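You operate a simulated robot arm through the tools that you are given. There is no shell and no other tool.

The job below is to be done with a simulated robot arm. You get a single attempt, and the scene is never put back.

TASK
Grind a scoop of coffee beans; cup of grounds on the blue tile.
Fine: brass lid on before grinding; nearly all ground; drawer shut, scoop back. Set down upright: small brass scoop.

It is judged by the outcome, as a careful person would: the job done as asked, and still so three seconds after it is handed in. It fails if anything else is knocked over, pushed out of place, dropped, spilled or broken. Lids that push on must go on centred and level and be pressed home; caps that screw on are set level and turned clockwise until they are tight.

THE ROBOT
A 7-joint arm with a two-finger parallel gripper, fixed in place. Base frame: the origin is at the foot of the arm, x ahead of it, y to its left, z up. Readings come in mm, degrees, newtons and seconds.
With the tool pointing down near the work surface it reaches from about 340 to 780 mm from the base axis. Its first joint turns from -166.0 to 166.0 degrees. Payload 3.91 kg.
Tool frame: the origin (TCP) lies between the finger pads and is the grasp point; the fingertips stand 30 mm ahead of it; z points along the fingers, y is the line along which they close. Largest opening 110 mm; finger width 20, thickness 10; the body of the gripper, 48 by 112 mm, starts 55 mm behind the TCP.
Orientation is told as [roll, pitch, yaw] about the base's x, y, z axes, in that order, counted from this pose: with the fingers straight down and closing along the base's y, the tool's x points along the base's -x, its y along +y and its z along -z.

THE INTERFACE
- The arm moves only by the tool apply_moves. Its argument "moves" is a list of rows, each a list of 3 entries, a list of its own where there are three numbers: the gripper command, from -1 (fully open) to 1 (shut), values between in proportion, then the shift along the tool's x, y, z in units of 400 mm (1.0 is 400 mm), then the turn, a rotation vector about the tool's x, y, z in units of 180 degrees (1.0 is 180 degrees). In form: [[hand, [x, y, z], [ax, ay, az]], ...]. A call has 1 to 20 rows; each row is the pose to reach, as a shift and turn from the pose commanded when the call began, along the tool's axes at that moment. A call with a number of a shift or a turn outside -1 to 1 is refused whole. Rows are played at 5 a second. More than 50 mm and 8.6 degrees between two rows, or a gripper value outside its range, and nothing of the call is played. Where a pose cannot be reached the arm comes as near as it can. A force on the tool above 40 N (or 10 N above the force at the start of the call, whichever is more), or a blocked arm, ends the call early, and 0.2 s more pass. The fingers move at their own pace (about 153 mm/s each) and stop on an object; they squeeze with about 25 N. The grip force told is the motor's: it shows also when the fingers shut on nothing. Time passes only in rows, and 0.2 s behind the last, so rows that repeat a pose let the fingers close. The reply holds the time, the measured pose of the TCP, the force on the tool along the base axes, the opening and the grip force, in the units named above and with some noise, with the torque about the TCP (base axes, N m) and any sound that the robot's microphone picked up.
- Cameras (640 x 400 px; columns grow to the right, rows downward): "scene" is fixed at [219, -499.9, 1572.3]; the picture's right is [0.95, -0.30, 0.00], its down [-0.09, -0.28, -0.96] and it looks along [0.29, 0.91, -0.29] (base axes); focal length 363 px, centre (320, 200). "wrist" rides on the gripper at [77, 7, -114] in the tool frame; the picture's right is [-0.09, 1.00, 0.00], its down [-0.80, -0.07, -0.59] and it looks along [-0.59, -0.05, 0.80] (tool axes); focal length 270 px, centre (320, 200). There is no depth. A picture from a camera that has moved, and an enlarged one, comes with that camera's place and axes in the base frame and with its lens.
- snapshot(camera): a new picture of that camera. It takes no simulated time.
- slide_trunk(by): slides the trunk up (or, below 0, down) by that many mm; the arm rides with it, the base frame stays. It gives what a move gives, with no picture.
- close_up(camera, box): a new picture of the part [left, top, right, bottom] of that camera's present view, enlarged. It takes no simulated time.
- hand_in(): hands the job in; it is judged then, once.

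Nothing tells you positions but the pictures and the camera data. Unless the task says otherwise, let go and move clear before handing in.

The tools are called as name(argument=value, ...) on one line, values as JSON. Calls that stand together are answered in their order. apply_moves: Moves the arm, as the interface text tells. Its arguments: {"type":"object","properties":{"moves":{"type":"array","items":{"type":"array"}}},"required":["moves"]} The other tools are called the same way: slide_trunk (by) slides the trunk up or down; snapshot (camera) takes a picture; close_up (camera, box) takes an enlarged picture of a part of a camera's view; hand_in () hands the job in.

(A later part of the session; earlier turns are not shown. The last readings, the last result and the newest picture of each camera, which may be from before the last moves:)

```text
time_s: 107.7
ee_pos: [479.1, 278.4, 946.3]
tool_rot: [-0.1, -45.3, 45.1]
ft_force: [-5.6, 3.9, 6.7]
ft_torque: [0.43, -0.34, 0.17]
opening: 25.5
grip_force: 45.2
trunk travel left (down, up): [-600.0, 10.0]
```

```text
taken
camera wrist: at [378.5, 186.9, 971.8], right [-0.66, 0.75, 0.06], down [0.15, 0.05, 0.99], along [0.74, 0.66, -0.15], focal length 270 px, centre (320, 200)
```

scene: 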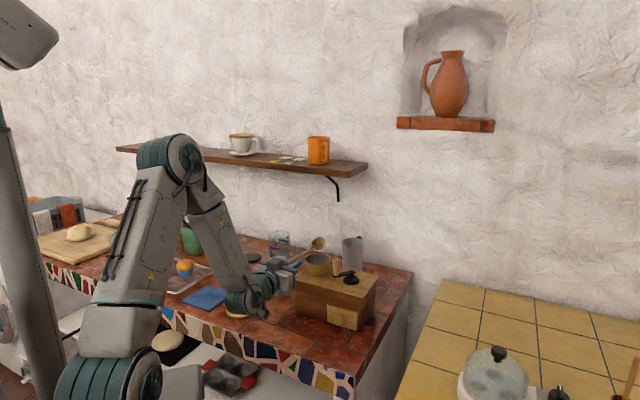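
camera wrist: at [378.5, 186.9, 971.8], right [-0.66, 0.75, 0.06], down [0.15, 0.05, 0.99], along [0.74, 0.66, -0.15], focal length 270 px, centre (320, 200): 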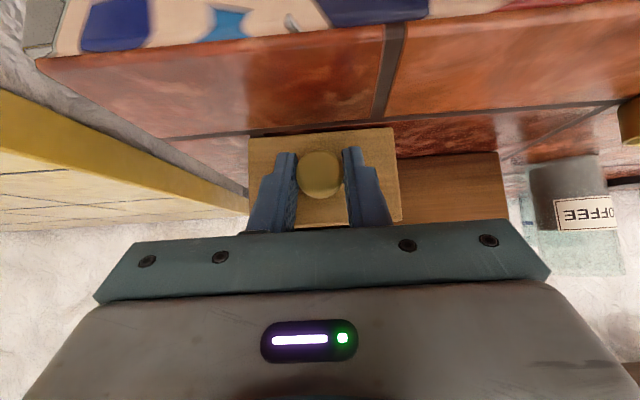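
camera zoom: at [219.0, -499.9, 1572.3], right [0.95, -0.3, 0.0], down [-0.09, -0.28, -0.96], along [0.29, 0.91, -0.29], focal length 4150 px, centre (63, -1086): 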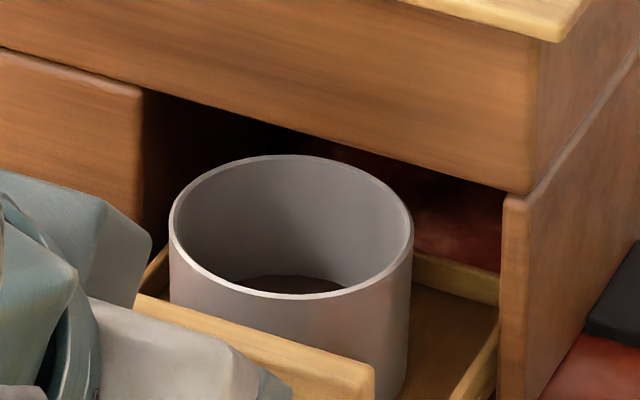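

There are dark grounds at the bottom of the cup, so clockwise grinding works. I'll release the knob and look from above to judge how much is there.

apply_moves(moves=[[0.1, [0, 0, 0], [0, 0, 0]], [0.1, [0, 0, 0], [0, 0, 0]], [0.1, [0, 0, -0.08], [0, 0, 0]], [0.1, [0, 0, -0.18], [0, 0, 0]], [0.1, [-0.05, 0, -0.28], [0, 0.04, 0]], [0.1, [-0.12, 0, -0.36], [0, 0.08, 0]], [0.1, [-0.2, 0, -0.42], [0, 0.12, 0]], [0.1, [-0.28, 0, -0.46], [0, 0.16, 0]], [0.1, [-0.32, 0, -0.46], [0, 0.2, 0]], [0.1, [-0.35, 0, -0.46], [0, 0.24, 0]], [0.1, [-0.35, 0, -0.46], [0, 0.25, 0]]])

snapshot(camera="wrist")

```text
time_s: 110.0
ee_pos: [456.9, 256.8, 1175.4]
tool_rot: [0.0, -0.1, 45.1]
ft_force: [-0.5, 0.6, -0.6]
ft_torque: [-0.01, -0.01, -0.04]
opening: 49.7
grip_force: 0.1
trunk travel left (down, up): [-600.0, 10.0]
```

```text
taken
camera wrist: at [397.6, 205.6, 1289.1], right [-0.64, 0.77, 0.0], down [0.62, 0.52, 0.6], along [0.46, 0.38, -0.8], focal length 270 px, centre (320, 200)
```

wrist: 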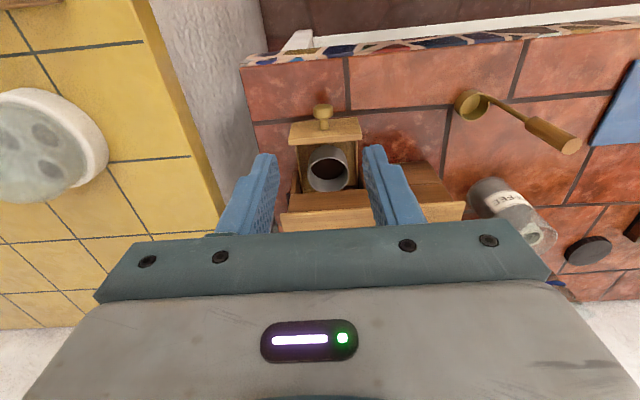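

close_up(camera="wrist", box=[270, 90, 390, 210])

close_up(camera="scene", box=[315, 280, 375, 340])

```text
3.33 times, centred on (330, 150) of wrist
camera zoom: at [397.6, 205.6, 1289.1], right [-0.64, 0.77, 0.0], down [0.62, 0.52, 0.6], along [0.46, 0.38, -0.8], focal length 901 px, centre (287, 367)
```

zoom: 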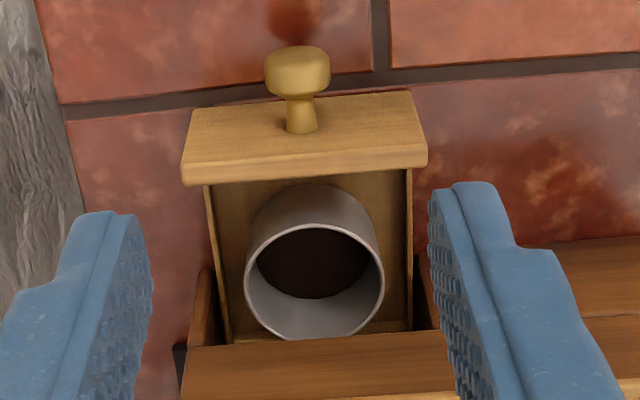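

```text
6.67 times, centred on (345, 310) of scene
camera zoom: at [219.0, -499.9, 1572.3], right [0.95, -0.3, 0.0], down [-0.09, -0.28, -0.96], along [0.29, 0.91, -0.29], focal length 2421 px, centre (153, -533)
```

zoom: 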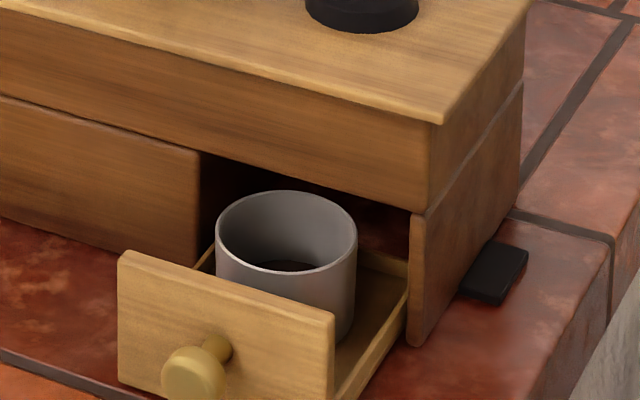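

The grounds cover the bottom of the cup, though I can't tell if that is everything. I'll shut the drawer and grind more, then compare the level.

apply_moves(moves=[[0.1, [0.025, 0, 0.1], [0, -0.0444, 0]], [0.1, [0.05, -0.001, 0.2], [0, -0.0889, 0]], [0.1, [0.0625, -0.002, 0.2875], [0, -0.1333, 0]], [0.1, [0.07, -0.0025, 0.3625], [0, -0.1778, 0]], [0.1, [0.07, -0.0025, 0.425], [0, -0.2222, 0]], [0.1, [0.055, -0.0025, 0.4435], [0, -0.25, 0]], [0.1, [-0.01, -0.0025, 0.51], [0, -0.25, 0]], [0.1, [-0.0775, -0.0025, 0.576], [0, -0.25, 0]], [0.1, [-0.0775, -0.0025, 0.576], [0, -0.25, 0]], [1, [-0.0775, -0.0025, 0.576], [0, -0.25, 0]], [1, [-0.0775, -0.0025, 0.576], [0, -0.25, 0]], [1, [-0.0775, -0.0025, 0.576], [0, -0.25, 0]]])

snapshot(camera="wrist")

```text
time_s: 112.7
ee_pos: [480.9, 279.9, 943.5]
tool_rot: [0.0, -45.2, 45.2]
ft_force: [-3.7, 5.2, -0.4]
ft_torque: [0.43, -0.35, 0.13]
opening: 25.4
grip_force: 44.9
trunk travel left (down, up): [-600.0, 10.0]
```

```text
taken
camera wrist: at [379.8, 187.9, 969.0], right [-0.66, 0.75, 0.06], down [0.15, 0.05, 0.99], along [0.73, 0.66, -0.15], focal length 270 px, centre (320, 200)
```

wrist: 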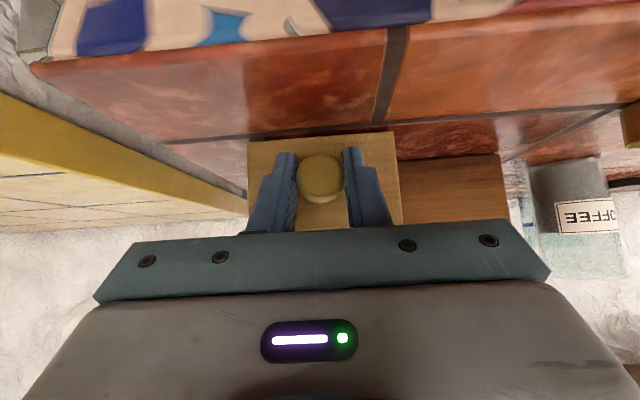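

apply_moves(moves=[[1, [-0.02, 0.002, 0.02], [0, 0, 0]], [1, [-0.04, 0.002, 0.04], [0, 0, 0]], [1, [-0.06, 0.002, 0.06], [0, 0, 0]], [1, [-0.08, 0.002, 0.08], [0, 0, 0]], [1, [-0.1, 0.002, 0.1], [0, 0, 0]], [1, [-0.12, 0.002, 0.12], [0, 0, 0]], [1, [-0.134, 0.002, 0.134], [0, 0, 0]], [1, [-0.1405, 0.002, 0.1405], [0, 0, 0]], [1, [-0.1405, 0.002, 0.1405], [0, 0, 0]]])

close_up(camera="wrist", box=[200, 100, 440, 240])

```text
time_s: 114.7
ee_pos: [536.0, 335.4, 943.2]
tool_rot: [0.1, -45.1, 45.1]
ft_force: [-3.6, 5.4, -6.0]
ft_torque: [-0.49, 0.6, 0.03]
opening: 25.5
grip_force: 44.8
trunk travel left (down, up): [-600.0, 10.0]
```

```text
2.67 times, centred on (320, 170) of wrist
camera zoom: at [435.4, 243.8, 969.4], right [-0.66, 0.75, 0.06], down [0.15, 0.05, 0.99], along [0.73, 0.66, -0.15], focal length 721 px, centre (320, 280)
```

zoom: 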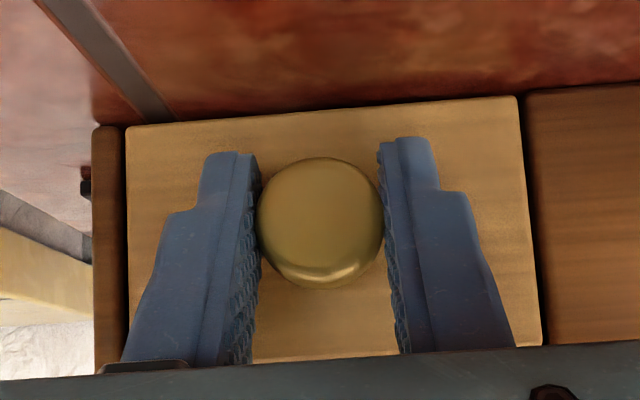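

The drawer is shut. Back to the crank handle.

apply_moves(moves=[[0, [0, 0, 0], [0, 0, 0]], [0, [0, 0, 0], [0, 0, 0]], [0, [0, 0, -0.106], [0, 0, 0]], [0, [0, 0, -0.212], [0, 0, 0]], [0, [-0.0353, 0, -0.318], [0, 0.0278, 0]], [0, [-0.106, 0, -0.4065], [0, 0.0611, 0]], [0, [-0.1944, 0.025, -0.4772], [0, 0.1, 0]], [0, [-0.274, 0.05, -0.486], [0, 0.1389, 0]], [0, [-0.3447, 0.075, -0.433], [0, 0.1389, 0]], [0, [-0.4118, 0.105, -0.3588], [0, 0.1389, 0]], [0, [-0.4772, 0.1288, -0.2828], [0, 0.1389, 0]], [0, [-0.5267, 0.1288, -0.2192], [0, 0.1389, 0]], [0, [-0.5267, 0.1288, -0.2192], [0, 0.1389, 0]]])

close_up(camera="wrist", box=[220, 60, 440, 240])

close_up(camera="scene", box=[290, 220, 390, 330])

```text
time_s: 117.5
ee_pos: [559.9, 433.2, 1155.2]
tool_rot: [-0.1, -20.1, 45.0]
ft_force: [1.0, 0.9, -0.2]
ft_torque: [0.02, 0.01, 0.01]
opening: 55.3
grip_force: 0.1
trunk travel left (down, up): [-600.0, 10.0]
```

```text
2.22 times, centred on (330, 150) of wrist
camera zoom: at [475.9, 357.5, 1235.7], right [-0.65, 0.76, 0.03], down [0.44, 0.34, 0.83], along [0.63, 0.55, -0.55], focal length 601 px, centre (298, 311)
```

zoom: 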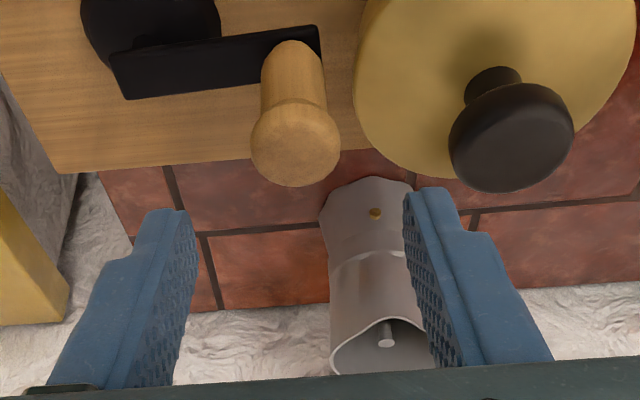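

```text
3.64 times, centred on (340, 275) of scene
camera zoom: at [219.0, -499.9, 1572.3], right [0.95, -0.3, 0.0], down [-0.09, -0.28, -0.96], along [0.29, 0.91, -0.29], focal length 1320 px, centre (247, -73)
```

zoom: 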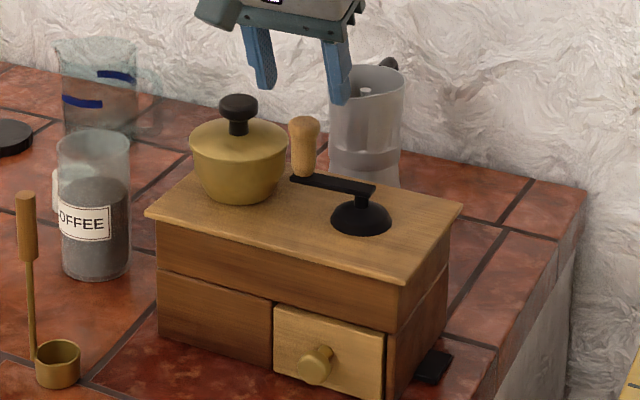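

Aligned. I'll narrow the opening so the finger beside the lid keeps clear, then descend and grip.

apply_moves(moves=[[0.4, [0, 0, 0], [0, 0, 0]], [0.4, [0.0128, 0, 0.0352], [0, 0, 0]], [0.4, [0.0256, 0, 0.0705], [0, 0, 0]], [0.4, [0.0359, 0, 0.0987], [0, 0, 0]], [0.4, [0.0359, 0, 0.0987], [0, 0, 0]], [1, [0.0359, 0, 0.0987], [0, 0, 0]], [1, [0.0359, 0, 0.0987], [0, 0, 0]], [1, [0.0359, 0, 0.0987], [0, 0, 0]]])

close_up(camera="wrist", box=[220, 60, 440, 240])

close_up(camera="scene", box=[300, 225, 360, 285])

```text
time_s: 119.2
ee_pos: [559.5, 432.8, 1112.6]
tool_rot: [0.0, -20.2, 45.1]
ft_force: [-2.7, 2.1, -1.6]
ft_torque: [0.33, -0.15, 0.03]
opening: 25.4
grip_force: 45.5
trunk travel left (down, up): [-600.0, 10.0]
```

```text
2.22 times, centred on (330, 150) of wrist
camera zoom: at [476.0, 357.7, 1193.5], right [-0.65, 0.76, 0.03], down [0.44, 0.34, 0.83], along [0.63, 0.55, -0.55], focal length 601 px, centre (298, 311)
```

zoom: 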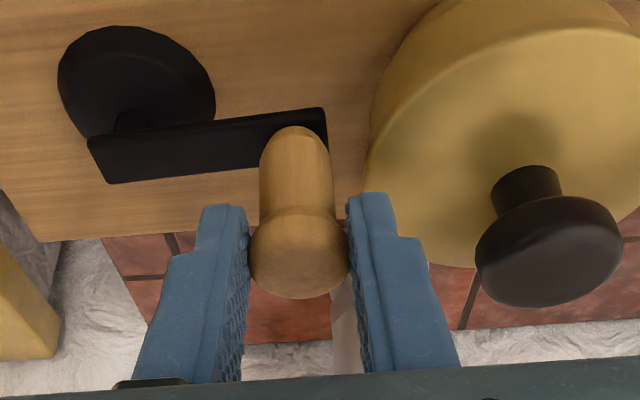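

```text
6.67 times, centred on (330, 255) of scene
camera zoom: at [219.0, -499.9, 1572.3], right [0.95, -0.3, 0.0], down [-0.09, -0.28, -0.96], along [0.29, 0.91, -0.29], focal length 2421 px, centre (253, -167)
```

zoom: 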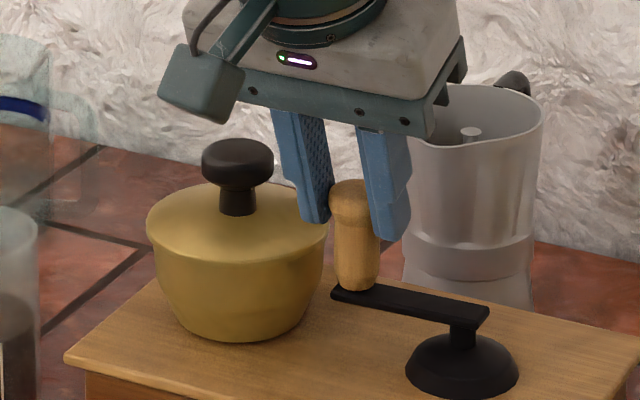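

Gripped again. More clockwise turns now.

apply_moves(moves=[[1, [-0.0425, -0.0046, 0.0154], [0, 0, 0]], [1, [-0.0809, -0.0244, 0.0294], [0, 0, 0]], [1, [-0.1107, -0.0569, 0.0403], [0, 0, 0]], [1, [-0.1281, -0.0983, 0.0466], [0, 0, 0]], [1, [-0.1313, -0.1436, 0.0478], [0, 0, 0]], [1, [-0.1196, -0.1873, 0.0435], [0, 0, 0]], [1, [-0.0947, -0.2241, 0.0344], [0, 0, 0]], [1, [-0.0594, -0.2497, 0.0216], [0, 0, 0]], [1, [-0.018, -0.2608, 0.0065], [0, 0, 0]], [1, [0.0245, -0.2562, -0.0089], [0, 0, 0]], [1, [0.0629, -0.2365, -0.0229], [0, 0, 0]], [1, [0.0927, -0.2039, -0.0337], [0, 0, 0]], [1, [0.1101, -0.1625, -0.0401], [0, 0, 0]], [1, [0.1133, -0.1172, -0.0412], [0, 0, 0]], [1, [0.1017, -0.0735, -0.037], [0, 0, 0]], [1, [0.0767, -0.0367, -0.0279], [0, 0, 0]], [1, [0.0414, -0.0112, -0.0151], [0, 0, 0]], [1, [0, 0, 0], [0, 0, 0]]])

apply_moves(moves=[[1, [-0.0425, -0.0046, 0.0154], [0, 0, 0]], [1, [-0.0809, -0.0244, 0.0294], [0, 0, 0]], [1, [-0.1107, -0.0569, 0.0403], [0, 0, 0]], [1, [-0.1281, -0.0983, 0.0466], [0, 0, 0]], [1, [-0.1313, -0.1436, 0.0478], [0, 0, 0]], [1, [-0.1196, -0.1873, 0.0435], [0, 0, 0]], [1, [-0.0947, -0.2241, 0.0344], [0, 0, 0]], [1, [-0.0594, -0.2497, 0.0216], [0, 0, 0]], [1, [-0.018, -0.2608, 0.0065], [0, 0, 0]], [1, [0.0245, -0.2562, -0.0089], [0, 0, 0]], [1, [0.0629, -0.2365, -0.0229], [0, 0, 0]], [1, [0.0927, -0.2039, -0.0337], [0, 0, 0]], [1, [0.1101, -0.1625, -0.0401], [0, 0, 0]], [1, [0.1133, -0.1172, -0.0412], [0, 0, 0]], [1, [0.1017, -0.0735, -0.037], [0, 0, 0]], [1, [0.0767, -0.0367, -0.0279], [0, 0, 0]], [1, [0.0414, -0.0112, -0.0151], [0, 0, 0]], [1, [0, 0, 0], [0, 0, 0]]])

close_up(camera="scene", box=[300, 225, 360, 285])

```text
time_s: 123.0
ee_pos: [561.4, 434.3, 1113.4]
tool_rot: [0.0, -20.2, 45.1]
ft_force: [-5.5, 6.5, -11.8]
ft_torque: [-0.36, 0.6, 0.07]
opening: 25.4
grip_force: 44.5
trunk travel left (down, up): [-600.0, 10.0]
```

```text
time_s: 126.8
ee_pos: [562.0, 434.6, 1112.9]
tool_rot: [0.0, -20.2, 45.0]
ft_force: [-4.3, 6.3, -10.3]
ft_torque: [-0.26, 0.5, 0.09]
opening: 25.2
grip_force: 45.5
trunk travel left (down, up): [-600.0, 10.0]
```

```text
6.67 times, centred on (330, 255) of scene
camera zoom: at [219.0, -499.9, 1572.3], right [0.95, -0.3, 0.0], down [-0.09, -0.28, -0.96], along [0.29, 0.91, -0.29], focal length 2421 px, centre (253, -167)
```

zoom: 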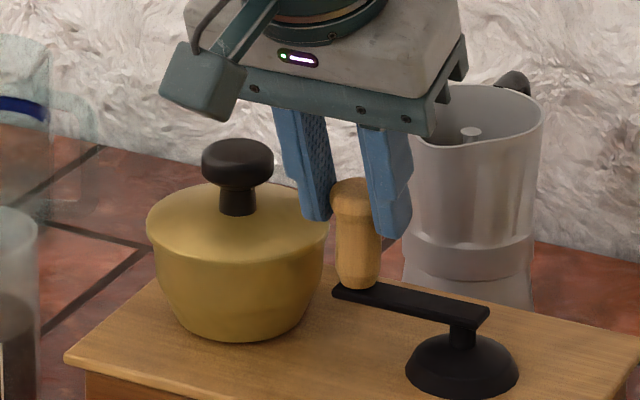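

apply_moves(moves=[[1, [-0.0425, -0.0036, 0.0164], [0, 0, 0]], [1, [-0.0809, -0.0234, 0.0304], [0, 0, 0]], [1, [-0.1107, -0.0559, 0.0413], [0, 0, 0]], [1, [-0.1281, -0.0973, 0.0476], [0, 0, 0]], [1, [-0.1313, -0.1426, 0.0488], [0, 0, 0]], [1, [-0.1196, -0.1863, 0.0445], [0, 0, 0]], [1, [-0.0947, -0.2231, 0.0354], [0, 0, 0]], [1, [-0.0594, -0.2487, 0.0226], [0, 0, 0]], [1, [-0.018, -0.2598, 0.0075], [0, 0, 0]], [1, [0.0245, -0.2552, -0.0079], [0, 0, 0]], [1, [0.0629, -0.2355, -0.0219], [0, 0, 0]], [1, [0.0927, -0.2029, -0.0327], [0, 0, 0]], [1, [0.1101, -0.1615, -0.0391], [0, 0, 0]], [1, [0.1133, -0.1162, -0.0402], [0, 0, 0]], [1, [0.1017, -0.0725, -0.036], [0, 0, 0]], [1, [0.0767, -0.0357, -0.0269], [0, 0, 0]], [1, [0.0414, -0.0102, -0.0141], [0, 0, 0]], [1, [0, 0.001, 0.001], [0, 0, 0]]])

apply_moves(moves=[[1, [-0.0425, -0.0046, 0.0154], [0, 0, 0]], [1, [-0.0809, -0.0244, 0.0294], [0, 0, 0]], [1, [-0.1107, -0.0569, 0.0403], [0, 0, 0]], [1, [-0.1281, -0.0983, 0.0466], [0, 0, 0]], [1, [-0.1313, -0.1436, 0.0478], [0, 0, 0]], [1, [-0.1196, -0.1873, 0.0435], [0, 0, 0]], [1, [-0.0947, -0.2241, 0.0344], [0, 0, 0]], [1, [-0.0594, -0.2497, 0.0216], [0, 0, 0]], [1, [-0.018, -0.2608, 0.0065], [0, 0, 0]], [1, [0.0245, -0.2562, -0.0089], [0, 0, 0]], [1, [0.0629, -0.2365, -0.0229], [0, 0, 0]], [1, [0.0927, -0.2039, -0.0337], [0, 0, 0]], [1, [0.1101, -0.1625, -0.0401], [0, 0, 0]], [1, [0.1133, -0.1172, -0.0412], [0, 0, 0]], [1, [0.1017, -0.0735, -0.037], [0, 0, 0]], [1, [0.0767, -0.0367, -0.0279], [0, 0, 0]], [1, [0.0414, -0.0112, -0.0151], [0, 0, 0]], [1, [0, 0, 0], [0, 0, 0]]])

apply_moves(moves=[[1, [-0.0425, -0.0046, 0.0154], [0, 0, 0]], [1, [-0.0809, -0.0244, 0.0294], [0, 0, 0]], [1, [-0.1107, -0.0569, 0.0403], [0, 0, 0]], [1, [-0.1281, -0.0983, 0.0466], [0, 0, 0]], [1, [-0.1313, -0.1436, 0.0478], [0, 0, 0]], [1, [-0.1196, -0.1873, 0.0435], [0, 0, 0]], [1, [-0.0947, -0.2241, 0.0344], [0, 0, 0]], [1, [-0.0594, -0.2497, 0.0216], [0, 0, 0]], [1, [-0.018, -0.2608, 0.0065], [0, 0, 0]], [1, [0.0245, -0.2562, -0.0089], [0, 0, 0]], [1, [0.0629, -0.2365, -0.0229], [0, 0, 0]], [1, [0.0927, -0.2039, -0.0337], [0, 0, 0]], [1, [0.1101, -0.1625, -0.0401], [0, 0, 0]], [1, [0.1133, -0.1172, -0.0412], [0, 0, 0]], [1, [0.1017, -0.0735, -0.037], [0, 0, 0]], [1, [0.0767, -0.0367, -0.0279], [0, 0, 0]], [1, [0.0414, -0.0112, -0.0151], [0, 0, 0]], [1, [0, 0, 0], [0, 0, 0]]])

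close_up(camera="scene", box=[300, 225, 360, 285])

```text
time_s: 130.7
ee_pos: [560.9, 433.7, 1114.2]
tool_rot: [0.1, -20.2, 45.0]
ft_force: [-3.4, 4.5, -3.3]
ft_torque: [-0.28, 0.51, 0.07]
opening: 25.2
grip_force: 45.2
trunk travel left (down, up): [-600.0, 10.0]
```

```text
time_s: 134.4
ee_pos: [560.2, 433.8, 1112.9]
tool_rot: [-0.1, -20.2, 45.0]
ft_force: [-2.3, 3.8, -1.3]
ft_torque: [-0.37, 0.6, 0.03]
opening: 25.1
grip_force: 45.8
trunk travel left (down, up): [-600.0, 10.0]
```

```text
time_s: 138.2
ee_pos: [561.3, 434.3, 1113.2]
tool_rot: [-0.1, -20.2, 45.1]
ft_force: [-3.7, 4.5, -5.4]
ft_torque: [-0.27, 0.57, 0.05]
opening: 25.4
grip_force: 45.3
trunk travel left (down, up): [-600.0, 10.0]
```

```text
6.67 times, centred on (330, 255) of scene
camera zoom: at [219.0, -499.9, 1572.3], right [0.95, -0.3, 0.0], down [-0.09, -0.28, -0.96], along [0.29, 0.91, -0.29], focal length 2421 px, centre (253, -167)
```

zoom: 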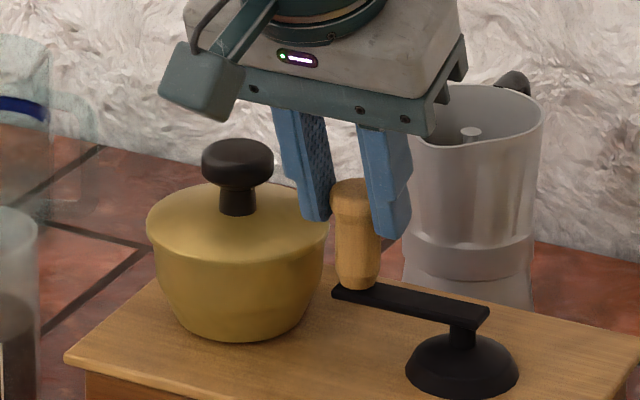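

Eleven turns so far. I'll do four more to be safe.

apply_moves(moves=[[1, [-0.0425, -0.0046, 0.0154], [0, 0, 0]], [1, [-0.0809, -0.0244, 0.0294], [0, 0, 0]], [1, [-0.1107, -0.0569, 0.0403], [0, 0, 0]], [1, [-0.1281, -0.0983, 0.0466], [0, 0, 0]], [1, [-0.1313, -0.1436, 0.0478], [0, 0, 0]], [1, [-0.1196, -0.1873, 0.0435], [0, 0, 0]], [1, [-0.0947, -0.2241, 0.0344], [0, 0, 0]], [1, [-0.0594, -0.2497, 0.0216], [0, 0, 0]], [1, [-0.018, -0.2608, 0.0065], [0, 0, 0]], [1, [0.0245, -0.2562, -0.0089], [0, 0, 0]], [1, [0.0629, -0.2365, -0.0229], [0, 0, 0]], [1, [0.0927, -0.2039, -0.0337], [0, 0, 0]], [1, [0.1101, -0.1625, -0.0401], [0, 0, 0]], [1, [0.1133, -0.1172, -0.0412], [0, 0, 0]], [1, [0.1017, -0.0735, -0.037], [0, 0, 0]], [1, [0.0767, -0.0367, -0.0279], [0, 0, 0]], [1, [0.0414, -0.0112, -0.0151], [0, 0, 0]], [1, [0, 0, 0], [0, 0, 0]]])

apply_moves(moves=[[1, [-0.0425, -0.0046, 0.0154], [0, 0, 0]], [1, [-0.0809, -0.0244, 0.0294], [0, 0, 0]], [1, [-0.1107, -0.0569, 0.0403], [0, 0, 0]], [1, [-0.1281, -0.0983, 0.0466], [0, 0, 0]], [1, [-0.1313, -0.1436, 0.0478], [0, 0, 0]], [1, [-0.1196, -0.1873, 0.0435], [0, 0, 0]], [1, [-0.0947, -0.2241, 0.0344], [0, 0, 0]], [1, [-0.0594, -0.2497, 0.0216], [0, 0, 0]], [1, [-0.018, -0.2608, 0.0065], [0, 0, 0]], [1, [0.0245, -0.2562, -0.0089], [0, 0, 0]], [1, [0.0629, -0.2365, -0.0229], [0, 0, 0]], [1, [0.0927, -0.2039, -0.0337], [0, 0, 0]], [1, [0.1101, -0.1625, -0.0401], [0, 0, 0]], [1, [0.1133, -0.1172, -0.0412], [0, 0, 0]], [1, [0.1017, -0.0735, -0.037], [0, 0, 0]], [1, [0.0767, -0.0367, -0.0279], [0, 0, 0]], [1, [0.0414, -0.0112, -0.0151], [0, 0, 0]], [1, [0, 0, 0], [0, 0, 0]]])

apply_moves(moves=[[1, [-0.0425, -0.0046, 0.0154], [0, 0, 0]], [1, [-0.0809, -0.0244, 0.0294], [0, 0, 0]], [1, [-0.1107, -0.0569, 0.0403], [0, 0, 0]], [1, [-0.1281, -0.0983, 0.0466], [0, 0, 0]], [1, [-0.1313, -0.1436, 0.0478], [0, 0, 0]], [1, [-0.1196, -0.1873, 0.0435], [0, 0, 0]], [1, [-0.0947, -0.2241, 0.0344], [0, 0, 0]], [1, [-0.0594, -0.2497, 0.0216], [0, 0, 0]], [1, [-0.018, -0.2608, 0.0065], [0, 0, 0]], [1, [0.0245, -0.2562, -0.0089], [0, 0, 0]], [1, [0.0629, -0.2365, -0.0229], [0, 0, 0]], [1, [0.0927, -0.2039, -0.0337], [0, 0, 0]], [1, [0.1101, -0.1625, -0.0401], [0, 0, 0]], [1, [0.1133, -0.1172, -0.0412], [0, 0, 0]], [1, [0.1017, -0.0735, -0.037], [0, 0, 0]], [1, [0.0767, -0.0367, -0.0279], [0, 0, 0]], [1, [0.0414, -0.0112, -0.0151], [0, 0, 0]], [1, [0, 0, 0], [0, 0, 0]]])

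apply_moves(moves=[[1, [-0.0425, -0.0046, 0.0154], [0, 0, 0]], [1, [-0.0809, -0.0244, 0.0294], [0, 0, 0]], [1, [-0.1107, -0.0569, 0.0403], [0, 0, 0]], [1, [-0.1281, -0.0983, 0.0466], [0, 0, 0]], [1, [-0.1313, -0.1436, 0.0478], [0, 0, 0]], [1, [-0.1196, -0.1873, 0.0435], [0, 0, 0]], [1, [-0.0947, -0.2241, 0.0344], [0, 0, 0]], [1, [-0.0594, -0.2497, 0.0216], [0, 0, 0]], [1, [-0.018, -0.2608, 0.0065], [0, 0, 0]], [1, [0.0245, -0.2562, -0.0089], [0, 0, 0]], [1, [0.0629, -0.2365, -0.0229], [0, 0, 0]], [1, [0.0927, -0.2039, -0.0337], [0, 0, 0]], [1, [0.1101, -0.1625, -0.0401], [0, 0, 0]], [1, [0.1133, -0.1172, -0.0412], [0, 0, 0]], [1, [0.1017, -0.0735, -0.037], [0, 0, 0]], [1, [0.0767, -0.0367, -0.0279], [0, 0, 0]], [1, [0.0414, -0.0112, -0.0151], [0, 0, 0]], [1, [0, 0, 0], [0, 0, 0]]])

close_up(camera="scene", box=[300, 225, 360, 285])

```text
time_s: 142.1
ee_pos: [561.3, 433.7, 1112.0]
tool_rot: [0.0, -20.3, 44.9]
ft_force: [-4.2, 5.7, 0.2]
ft_torque: [-0.33, 0.56, 0.09]
opening: 25.3
grip_force: 44.7
trunk travel left (down, up): [-600.0, 10.0]
```

```text
time_s: 145.8
ee_pos: [561.5, 434.2, 1113.0]
tool_rot: [-0.1, -20.2, 44.9]
ft_force: [-4.4, 4.6, -3.2]
ft_torque: [-0.19, 0.46, 0.09]
opening: 25.2
grip_force: 44.6
trunk travel left (down, up): [-600.0, 10.0]
```

```text
time_s: 149.7
ee_pos: [560.4, 433.8, 1114.3]
tool_rot: [0.1, -20.2, 45.0]
ft_force: [-2.5, 3.6, -3.6]
ft_torque: [-0.24, 0.51, 0.1]
opening: 25.3
grip_force: 45.3
trunk travel left (down, up): [-600.0, 10.0]
```

```text
time_s: 153.4
ee_pos: [560.8, 434.6, 1112.4]
tool_rot: [0.1, -20.3, 45.1]
ft_force: [-3.7, 5.5, -0.8]
ft_torque: [-0.23, 0.58, 0.08]
opening: 25.4
grip_force: 44.9
trunk travel left (down, up): [-600.0, 10.0]
```

```text
6.67 times, centred on (330, 255) of scene
camera zoom: at [219.0, -499.9, 1572.3], right [0.95, -0.3, 0.0], down [-0.09, -0.28, -0.96], along [0.29, 0.91, -0.29], focal length 2421 px, centre (253, -167)
```

zoom: 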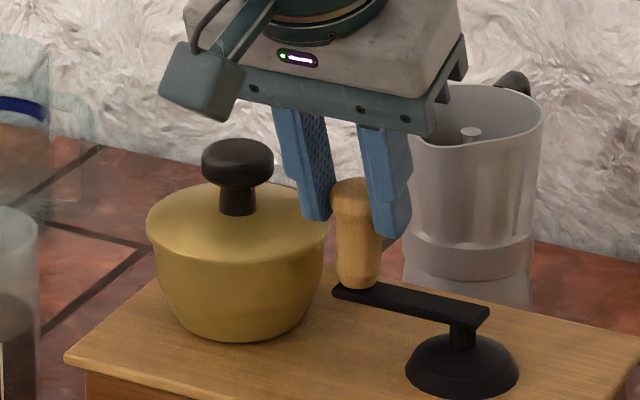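

Fifteen turns done. I'll release, keeping clear of the lid, and go back to the drawer.

apply_moves(moves=[[0.4, [0, 0, 0], [0, 0, 0]], [0.4, [0, 0, 0], [0, 0, 0]], [0.4, [-0.0171, 0, -0.047], [0, 0, 0]], [0.4, [-0.0342, 0, -0.094], [0, 0, 0]], [0.1, [0.048, -0.025, -0.124], [0, 0, 0]], [0.1, [0.1463, -0.05, -0.1464], [0, -0.0278, 0]], [0.1, [0.2532, -0.08, -0.1453], [0, -0.0556, 0]], [0.1, [0.3568, -0.105, -0.1165], [0, -0.0833, 0]], [0.1, [0.4455, -0.125, -0.0557], [0, -0.1111, 0]], [0.1, [0.4985, -0.1313, 0.0315], [0, -0.1389, 0]], [0.1, [0.4985, -0.1313, 0.0315], [0, -0.1389, 0]]])

close_up(camera="wrist", box=[250, 80, 500, 236])

```text
time_s: 155.8
ee_pos: [467.6, 265.8, 1034.2]
tool_rot: [0.0, -45.2, 45.1]
ft_force: [0.1, 0.1, 0.2]
ft_torque: [0.0, 0.0, 0.03]
opening: 49.4
grip_force: 0.0
trunk travel left (down, up): [-600.0, 10.0]
```

```text
2.56 times, centred on (375, 158) of wrist
camera zoom: at [366.8, 174.6, 1060.4], right [-0.66, 0.75, 0.06], down [0.15, 0.05, 0.99], along [0.74, 0.66, -0.15], focal length 692 px, centre (179, 308)
```

zoom: 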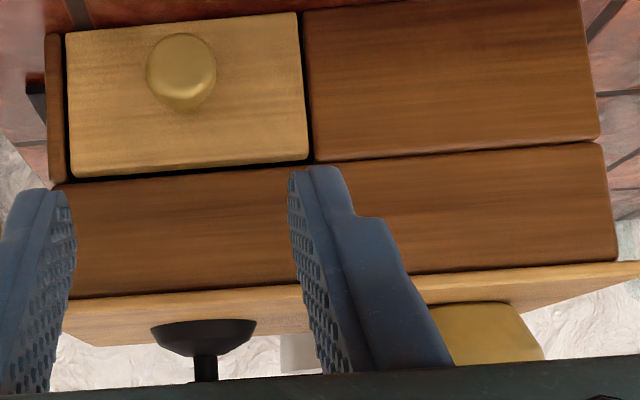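

apply_moves(moves=[[0.1, [-0.0118, 0.001, 0.1], [0, 0, 0]], [0.1, [-0.0118, 0.001, 0.2], [0, 0, 0]], [0.1, [-0.0118, 0.001, 0.29], [0, 0, 0]], [0.1, [-0.0118, 0.001, 0.3307], [0, 0, 0]], [0.1, [-0.0118, 0.001, 0.3307], [0, 0, 0]], [1, [-0.0118, 0.001, 0.3307], [0, 0, 0]], [1, [-0.0118, 0.001, 0.3307], [0, 0, 0]], [1, [-0.0118, 0.001, 0.3307], [0, 0, 0]]])

apply_moves(moves=[[1, [0.0177, 0, -0.0177], [0, 0, 0]], [1, [0.0354, 0, -0.0354], [0, 0, 0]], [1, [0.053, 0, -0.053], [0, 0, 0]], [1, [0.0707, 0, -0.0707], [0, 0, 0]], [1, [0.0884, 0, -0.0884], [0, 0, 0]], [1, [0.1061, 0, -0.1061], [0, 0, 0]], [1, [0.1237, 0, -0.1237], [0, 0, 0]], [1, [0.1414, 0, -0.1414], [0, 0, 0]]])

close_up(camera="scene", box=[325, 295, 360, 330])

```text
time_s: 157.7
ee_pos: [536.7, 336.2, 942.4]
tool_rot: [0.1, -45.1, 45.1]
ft_force: [-0.2, 2.0, -1.4]
ft_torque: [0.27, -0.24, 0.01]
opening: 25.2
grip_force: 45.4
trunk travel left (down, up): [-600.0, 10.0]
```

```text
time_s: 159.4
ee_pos: [480.3, 279.1, 941.9]
tool_rot: [0.0, -45.2, 45.1]
ft_force: [-3.5, 1.5, -2.5]
ft_torque: [0.02, 0.1, 0.05]
opening: 25.4
grip_force: 45.0
trunk travel left (down, up): [-600.0, 10.0]
```

```text
11.43 times, centred on (342, 312) of scene
camera zoom: at [219.0, -499.9, 1572.3], right [0.95, -0.3, 0.0], down [-0.09, -0.28, -0.96], along [0.29, 0.91, -0.29], focal length 4150 px, centre (63, -1086)
```

zoom: 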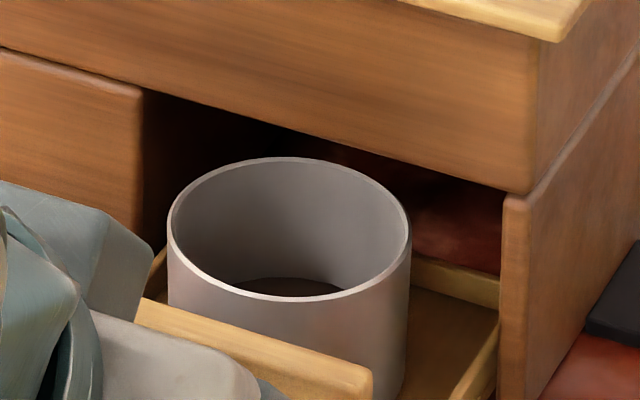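

The grounds level hasn't changed since turn six, so grinding is complete. I'll pull the drawer about 22 mm further so that the cup clears the grinder's top overhang.

apply_moves(moves=[[1, [0.0088, 0, -0.0088], [0, 0, 0]], [1, [0.0177, 0, -0.0177], [0, 0, 0]], [1, [0.0265, 0, -0.0265], [0, 0, 0]], [1, [0.0354, 0, -0.0354], [0, 0, 0]], [1, [0.0398, 0, -0.0398], [0, 0, 0]]])

close_up(camera="scene", box=[300, 270, 380, 350])

```text
time_s: 160.7
ee_pos: [464.5, 262.8, 941.5]
tool_rot: [-0.2, -45.1, 45.1]
ft_force: [-6.2, 6.1, 1.0]
ft_torque: [-0.08, 0.16, 0.16]
opening: 25.4
grip_force: 45.4
trunk travel left (down, up): [-600.0, 10.0]
```

```text
5.00 times, centred on (340, 310) of scene
camera zoom: at [219.0, -499.9, 1572.3], right [0.95, -0.3, 0.0], down [-0.09, -0.28, -0.96], along [0.29, 0.91, -0.29], focal length 1816 px, centre (220, -350)
```

zoom: 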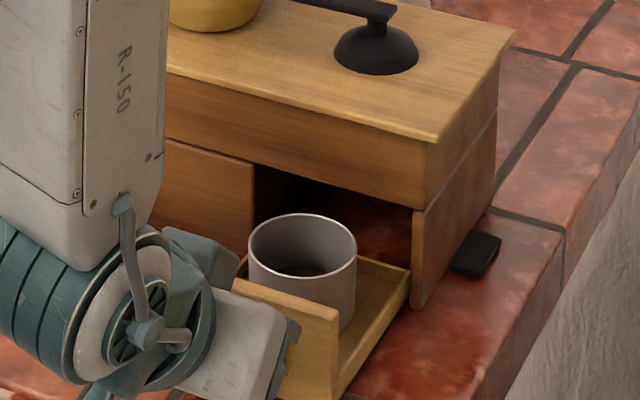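

The drawer's back wall is nearly at the grinder's face, so I'll push it back in about 7 mm to keep it engaged and look closely.

apply_moves(moves=[[1, [-0.006, 0.001, 0.006], [0, 0, 0]], [1, [-0.0124, 0.001, 0.0124], [0, 0, 0]], [1, [-0.0124, 0.001, 0.0124], [0, 0, 0]]])

close_up(camera="scene", box=[325, 290, 375, 340])

```text
time_s: 161.4
ee_pos: [469.1, 268.5, 942.9]
tool_rot: [0.0, -45.2, 45.0]
ft_force: [-6.1, 5.7, -2.3]
ft_torque: [0.28, -0.25, 0.09]
opening: 25.4
grip_force: 45.2
trunk travel left (down, up): [-600.0, 10.0]
```

```text
8.00 times, centred on (350, 315) of scene
camera zoom: at [219.0, -499.9, 1572.3], right [0.95, -0.3, 0.0], down [-0.09, -0.28, -0.96], along [0.29, 0.91, -0.29], focal length 2905 px, centre (80, -720)
```

zoom: 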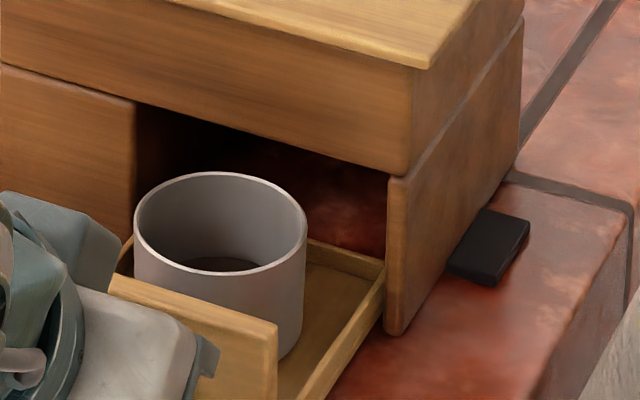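

The drawer is still in line with its opening. I'll release the knob, back off, and come to vertical above the cup.

apply_moves(moves=[[0.1, [0, 0, 0], [0, 0, 0]], [0.1, [0, 0, 0], [0, 0, 0]], [0.1, [0, 0, -0.106], [0, 0, 0]], [0.1, [0, 0, -0.212], [0, 0, 0]], [0.1, [-0.0353, 0, -0.3005], [0, 0.0278, 0]], [0.1, [-0.106, 0, -0.3712], [0, 0.0611, 0]], [0.1, [-0.1944, 0, -0.4065], [0, 0.1, 0]], [-0.3, [-0.2828, 0, -0.4065], [0, 0.1444, 0]], [-0.6, [-0.3712, 0, -0.3889], [0, 0.1889, 0]], [-0.6, [-0.4242, 0, -0.3712], [0, 0.2333, 0]], [-0.6, [-0.4242, 0, -0.3712], [0, 0.25, 0]], [-0.6, [-0.4242, 0, -0.3712], [0, 0.25, 0]]])

snapshot(camera="wrist")

close_up(camera="wrist", box=[260, 80, 390, 210])

close_up(camera="scene", box=[310, 280, 380, 350])

```text
time_s: 164.1
ee_pos: [479.9, 277.6, 1167.2]
tool_rot: [0.1, -0.1, 45.0]
ft_force: [-0.3, 0.0, 0.3]
ft_torque: [-0.02, 0.01, 0.0]
opening: 88.0
grip_force: 0.0
trunk travel left (down, up): [-600.0, 10.0]
```

```text
taken
camera wrist: at [420.2, 227.5, 1281.4], right [-0.64, 0.77, 0.0], down [0.62, 0.52, 0.6], along [0.46, 0.38, -0.8], focal length 270 px, centre (320, 200)
```

wrist: 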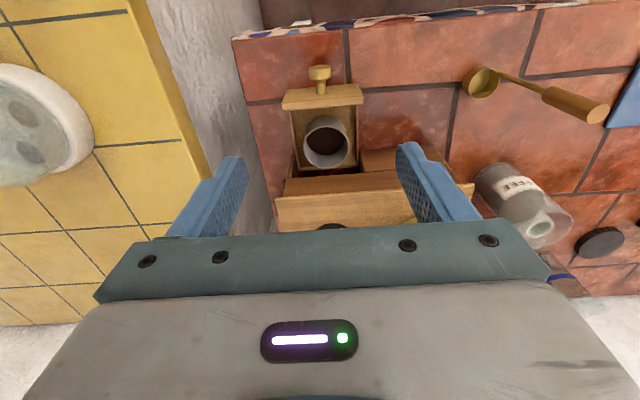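

```text
3.08 times, centred on (325, 145) of wrist
camera zoom: at [420.2, 227.5, 1281.4], right [-0.64, 0.77, 0.0], down [0.62, 0.52, 0.6], along [0.46, 0.38, -0.8], focal length 832 px, centre (305, 369)
```

zoom: 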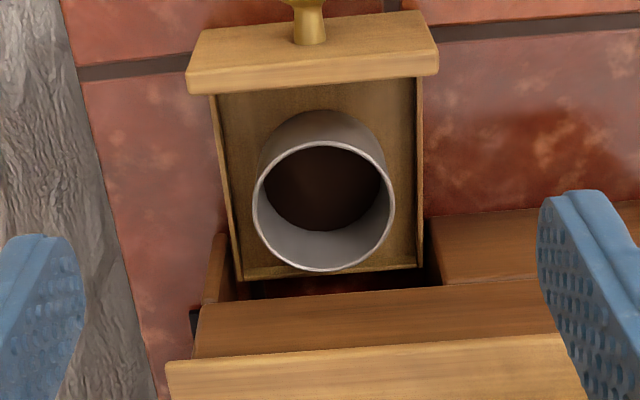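

```text
5.71 times, centred on (345, 315) of scene
camera zoom: at [219.0, -499.9, 1572.3], right [0.95, -0.3, 0.0], down [-0.09, -0.28, -0.96], along [0.29, 0.91, -0.29], focal length 2075 px, centre (177, -457)
```

zoom: 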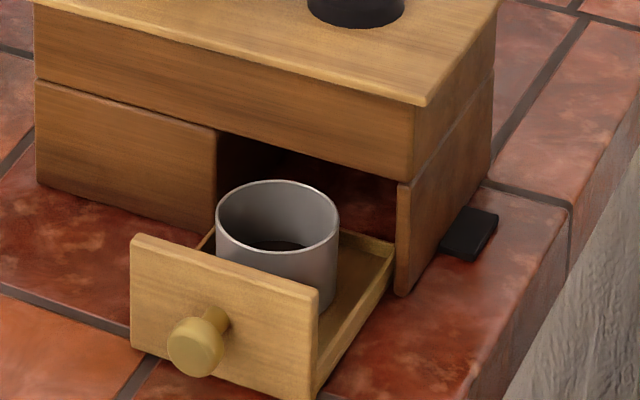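

The cup is at about (534.5, 333), rim z≈954 and 61 mm wide. I'll move over it and come down with the fingers straddling it.

apply_moves(moves=[[-0.45, [-0.1, 0.001, 0], [0, 0, 0]], [-0.45, [-0.1943, 0.0015, 0], [0, 0, 0]], [-0.45, [-0.1943, 0.0015, 0.12], [0, 0, 0]], [-0.45, [-0.1943, 0.0015, 0.24], [0, 0, 0]], [-0.45, [-0.1943, 0.0015, 0.36], [0, 0, 0]], [-0.45, [-0.1943, 0.0015, 0.45], [0, 0, 0]], [-0.45, [-0.1943, 0.0015, 0.45], [0, 0, 0]]])

close_up(camera="wrist", box=[180, 40, 460, 240])

close_up(camera="scene", box=[310, 260, 390, 340])

```text
time_s: 165.7
ee_pos: [534.6, 333.8, 985.3]
tool_rot: [-0.1, -0.2, 44.9]
ft_force: [-0.7, 0.5, 0.6]
ft_torque: [0.01, -0.03, 0.0]
opening: 79.6
grip_force: 0.1
trunk travel left (down, up): [-600.0, 10.0]
```

```text
2.00 times, centred on (320, 140) of wrist
camera zoom: at [474.5, 283.4, 1100.4], right [-0.64, 0.77, 0.0], down [0.62, 0.52, 0.6], along [0.46, 0.38, -0.8], focal length 541 px, centre (320, 320)
```

zoom: 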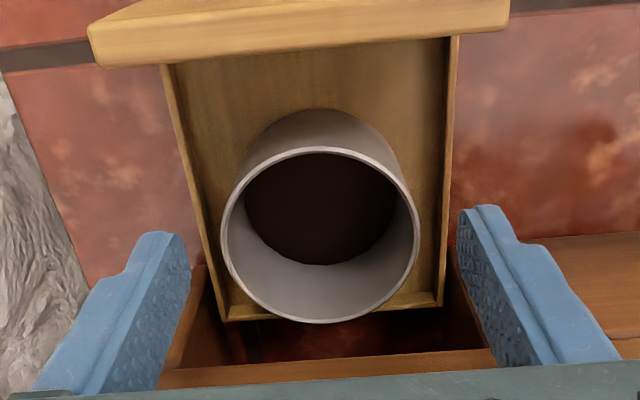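

```text
5.00 times, centred on (350, 300) of scene
camera zoom: at [219.0, -499.9, 1572.3], right [0.95, -0.3, 0.0], down [-0.09, -0.28, -0.96], along [0.29, 0.91, -0.29], focal length 1816 px, centre (170, -300)
```

zoom: 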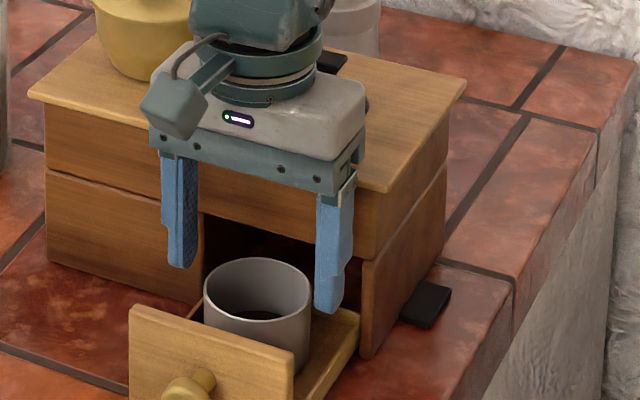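

apply_moves(moves=[[-0.4, [-0.003, 0, 0.02], [0, 0, 0]], [-0.4, [-0.003, 0, 0.04], [0, 0, 0]], [-0.4, [-0.003, 0, 0.04], [0, 0, 0]]])

apply_moves(moves=[[1, [0, 0, 0], [0, 0, 0]], [1, [0, 0, 0], [0, 0, 0]], [1, [0, 0, 0], [0, 0, 0]]])

close_up(camera="wrist", box=[180, 40, 460, 240])

close_up(camera="scene", box=[310, 260, 390, 340])

```text
time_s: 166.4
ee_pos: [535.0, 335.0, 971.4]
tool_rot: [0.1, -0.2, 45.0]
ft_force: [-0.7, 0.0, -0.2]
ft_torque: [-0.01, 0.01, 0.04]
opening: 77.1
grip_force: 0.0
trunk travel left (down, up): [-600.0, 10.0]
```

```text
time_s: 167.2
ee_pos: [535.7, 336.0, 971.5]
tool_rot: [-0.1, -0.2, 45.0]
ft_force: [0.3, -0.8, 0.2]
ft_torque: [-0.01, 0.0, -0.03]
opening: 63.4
grip_force: 24.3
trunk travel left (down, up): [-600.0, 10.0]
```

```text
2.00 times, centred on (320, 140) of wrist
camera zoom: at [475.2, 284.3, 1085.4], right [-0.64, 0.77, 0.0], down [0.62, 0.52, 0.6], along [0.46, 0.38, -0.8], focal length 541 px, centre (320, 320)
```

zoom: 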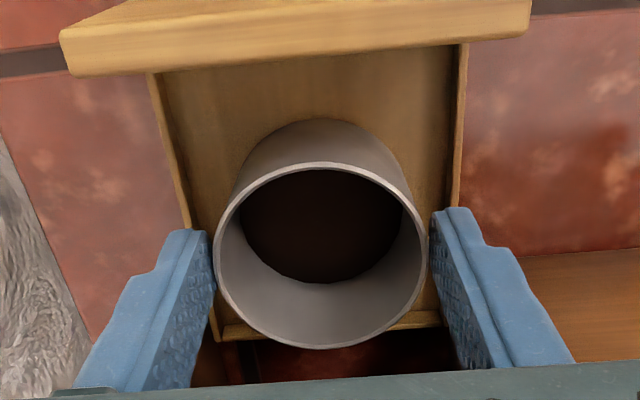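

```text
5.00 times, centred on (350, 300) of scene
camera zoom: at [219.0, -499.9, 1572.3], right [0.95, -0.3, 0.0], down [-0.09, -0.28, -0.96], along [0.29, 0.91, -0.29], focal length 1816 px, centre (170, -300)
```

zoom: 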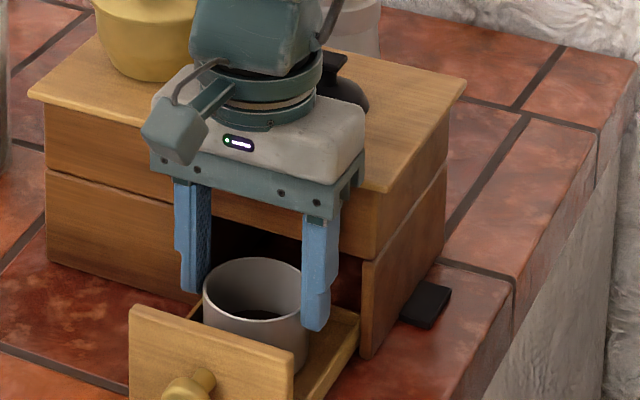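

The cup is gripped. I'll lift slightly, shift a few mm toward me to clear the overhang, then lift straight up.

apply_moves(moves=[[1, [0, 0, -0.012], [0, 0, 0]], [1, [0.01, 0, -0.016], [0, 0, 0]], [1, [0.022, 0, -0.025], [0, 0, 0]], [1, [0.022, 0, -0.06], [0, 0, 0]], [1, [0.022, 0, -0.12], [0, 0, 0]], [1, [0.022, 0, -0.18], [0, 0, 0]], [1, [0.022, 0, -0.25], [0, 0, 0]], [1, [0.022, 0, -0.25], [0, 0, 0]]])

close_up(camera="wrist", box=[180, 40, 460, 240])

close_up(camera="scene", box=[300, 230, 400, 340])

```text
time_s: 169.1
ee_pos: [528.9, 328.6, 1072.0]
tool_rot: [0.0, -0.3, 45.1]
ft_force: [0.1, 0.0, 0.1]
ft_torque: [-0.01, 0.02, 0.04]
opening: 63.6
grip_force: 25.3
trunk travel left (down, up): [-600.0, 10.0]
```

```text
2.00 times, centred on (320, 140) of wrist
camera zoom: at [469.1, 277.3, 1185.5], right [-0.64, 0.77, 0.0], down [0.62, 0.52, 0.6], along [0.46, 0.38, -0.8], focal length 541 px, centre (320, 320)
```

zoom: 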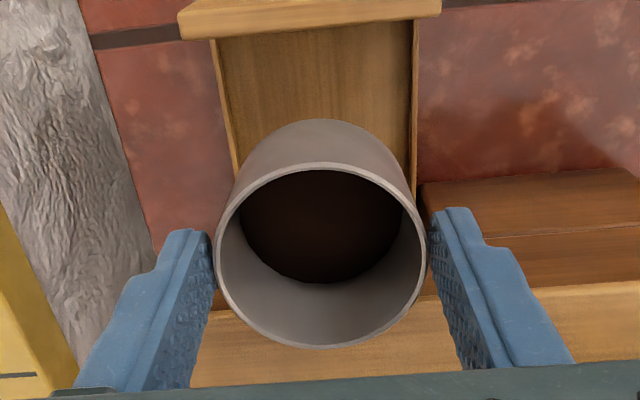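

```text
3.64 times, centred on (350, 285) of scene
camera zoom: at [219.0, -499.9, 1572.3], right [0.95, -0.3, 0.0], down [-0.09, -0.28, -0.96], along [0.29, 0.91, -0.29], focal length 1320 px, centre (211, -109)
```

zoom: 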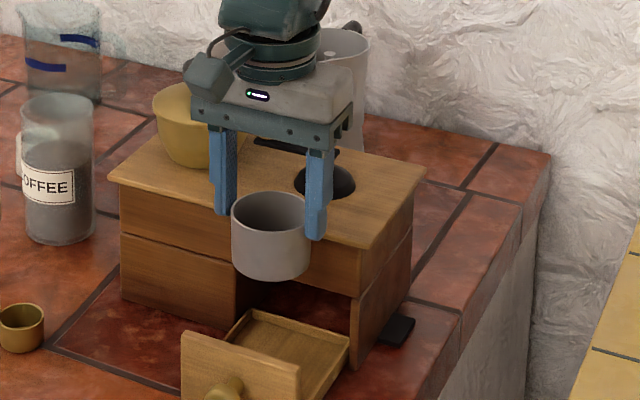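

The cup is out, level, with its grounds. I'll lift it high enough to pass over the scoop handle and carry it toward the blue tile, whose centre is at about (184, 636).

apply_moves(moves=[[1, [0, 0, -0.05], [0, 0, 0]], [1, [0, 0, -0.13], [0, 0, 0]], [1, [0, 0, -0.2], [0, 0, 0]], [1, [0, 0, -0.245], [0, 0, 0]], [1, [0, 0.04, -0.245], [0, 0, 0]], [1, [0, 0.11, -0.245], [0, 0, 0]], [1, [0, 0.19, -0.245], [0, 0, 0]], [1, [0, 0.27, -0.245], [0, 0, 0]], [1, [0, 0.35, -0.245], [0, 0, 0]], [1, [0, 0.43, -0.245], [0, 0, 0]], [1, [0, 0.51, -0.245], [0, 0, 0]], [1, [0, 0.59, -0.245], [0, 0, 0]], [1, [0.007, 0.67, -0.245], [0, 0, 0]], [1, [0.014, 0.75, -0.245], [0, 0, 0]], [1, [0.02, 0.83, -0.245], [0, 0, 0]], [1, [0.02, 0.87, -0.245], [0, 0, 0]], [1, [0.02, 0.87, -0.245], [0, 0, 0]]])

snapshot(camera="scene")

snapshot(camera="wrist")

```text
time_s: 172.7
ee_pos: [277.8, 568.9, 1170.4]
tool_rot: [0.0, -0.3, 44.9]
ft_force: [0.4, -0.3, -1.8]
ft_torque: [0.0, -0.01, 0.01]
opening: 63.6
grip_force: 25.1
trunk travel left (down, up): [-600.0, 10.0]
```

```text
taken
```

scene: 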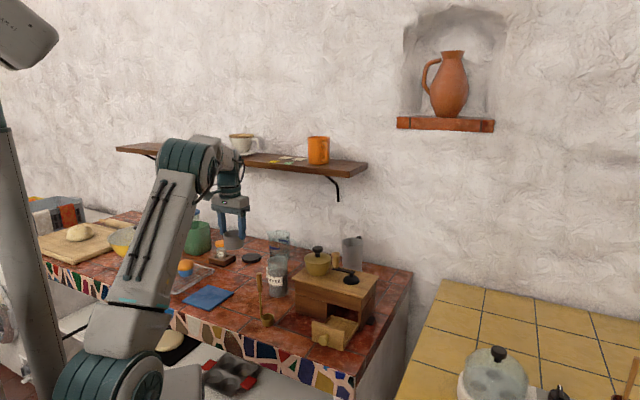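

```text
taken
camera wrist: at [217.7, 517.3, 1284.4], right [-0.64, 0.77, 0.0], down [0.62, 0.52, 0.6], along [0.46, 0.38, -0.8], focal length 270 px, centre (320, 200)
```

wrist: 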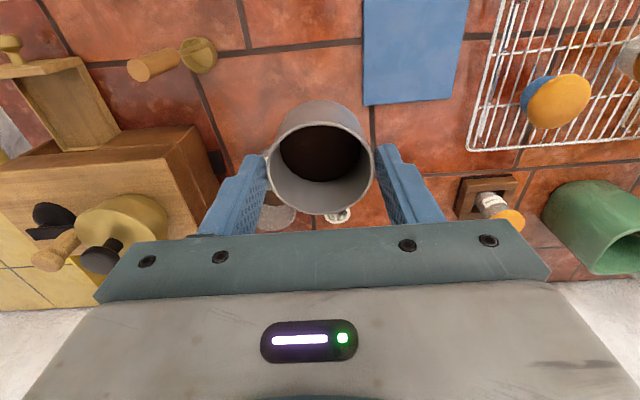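

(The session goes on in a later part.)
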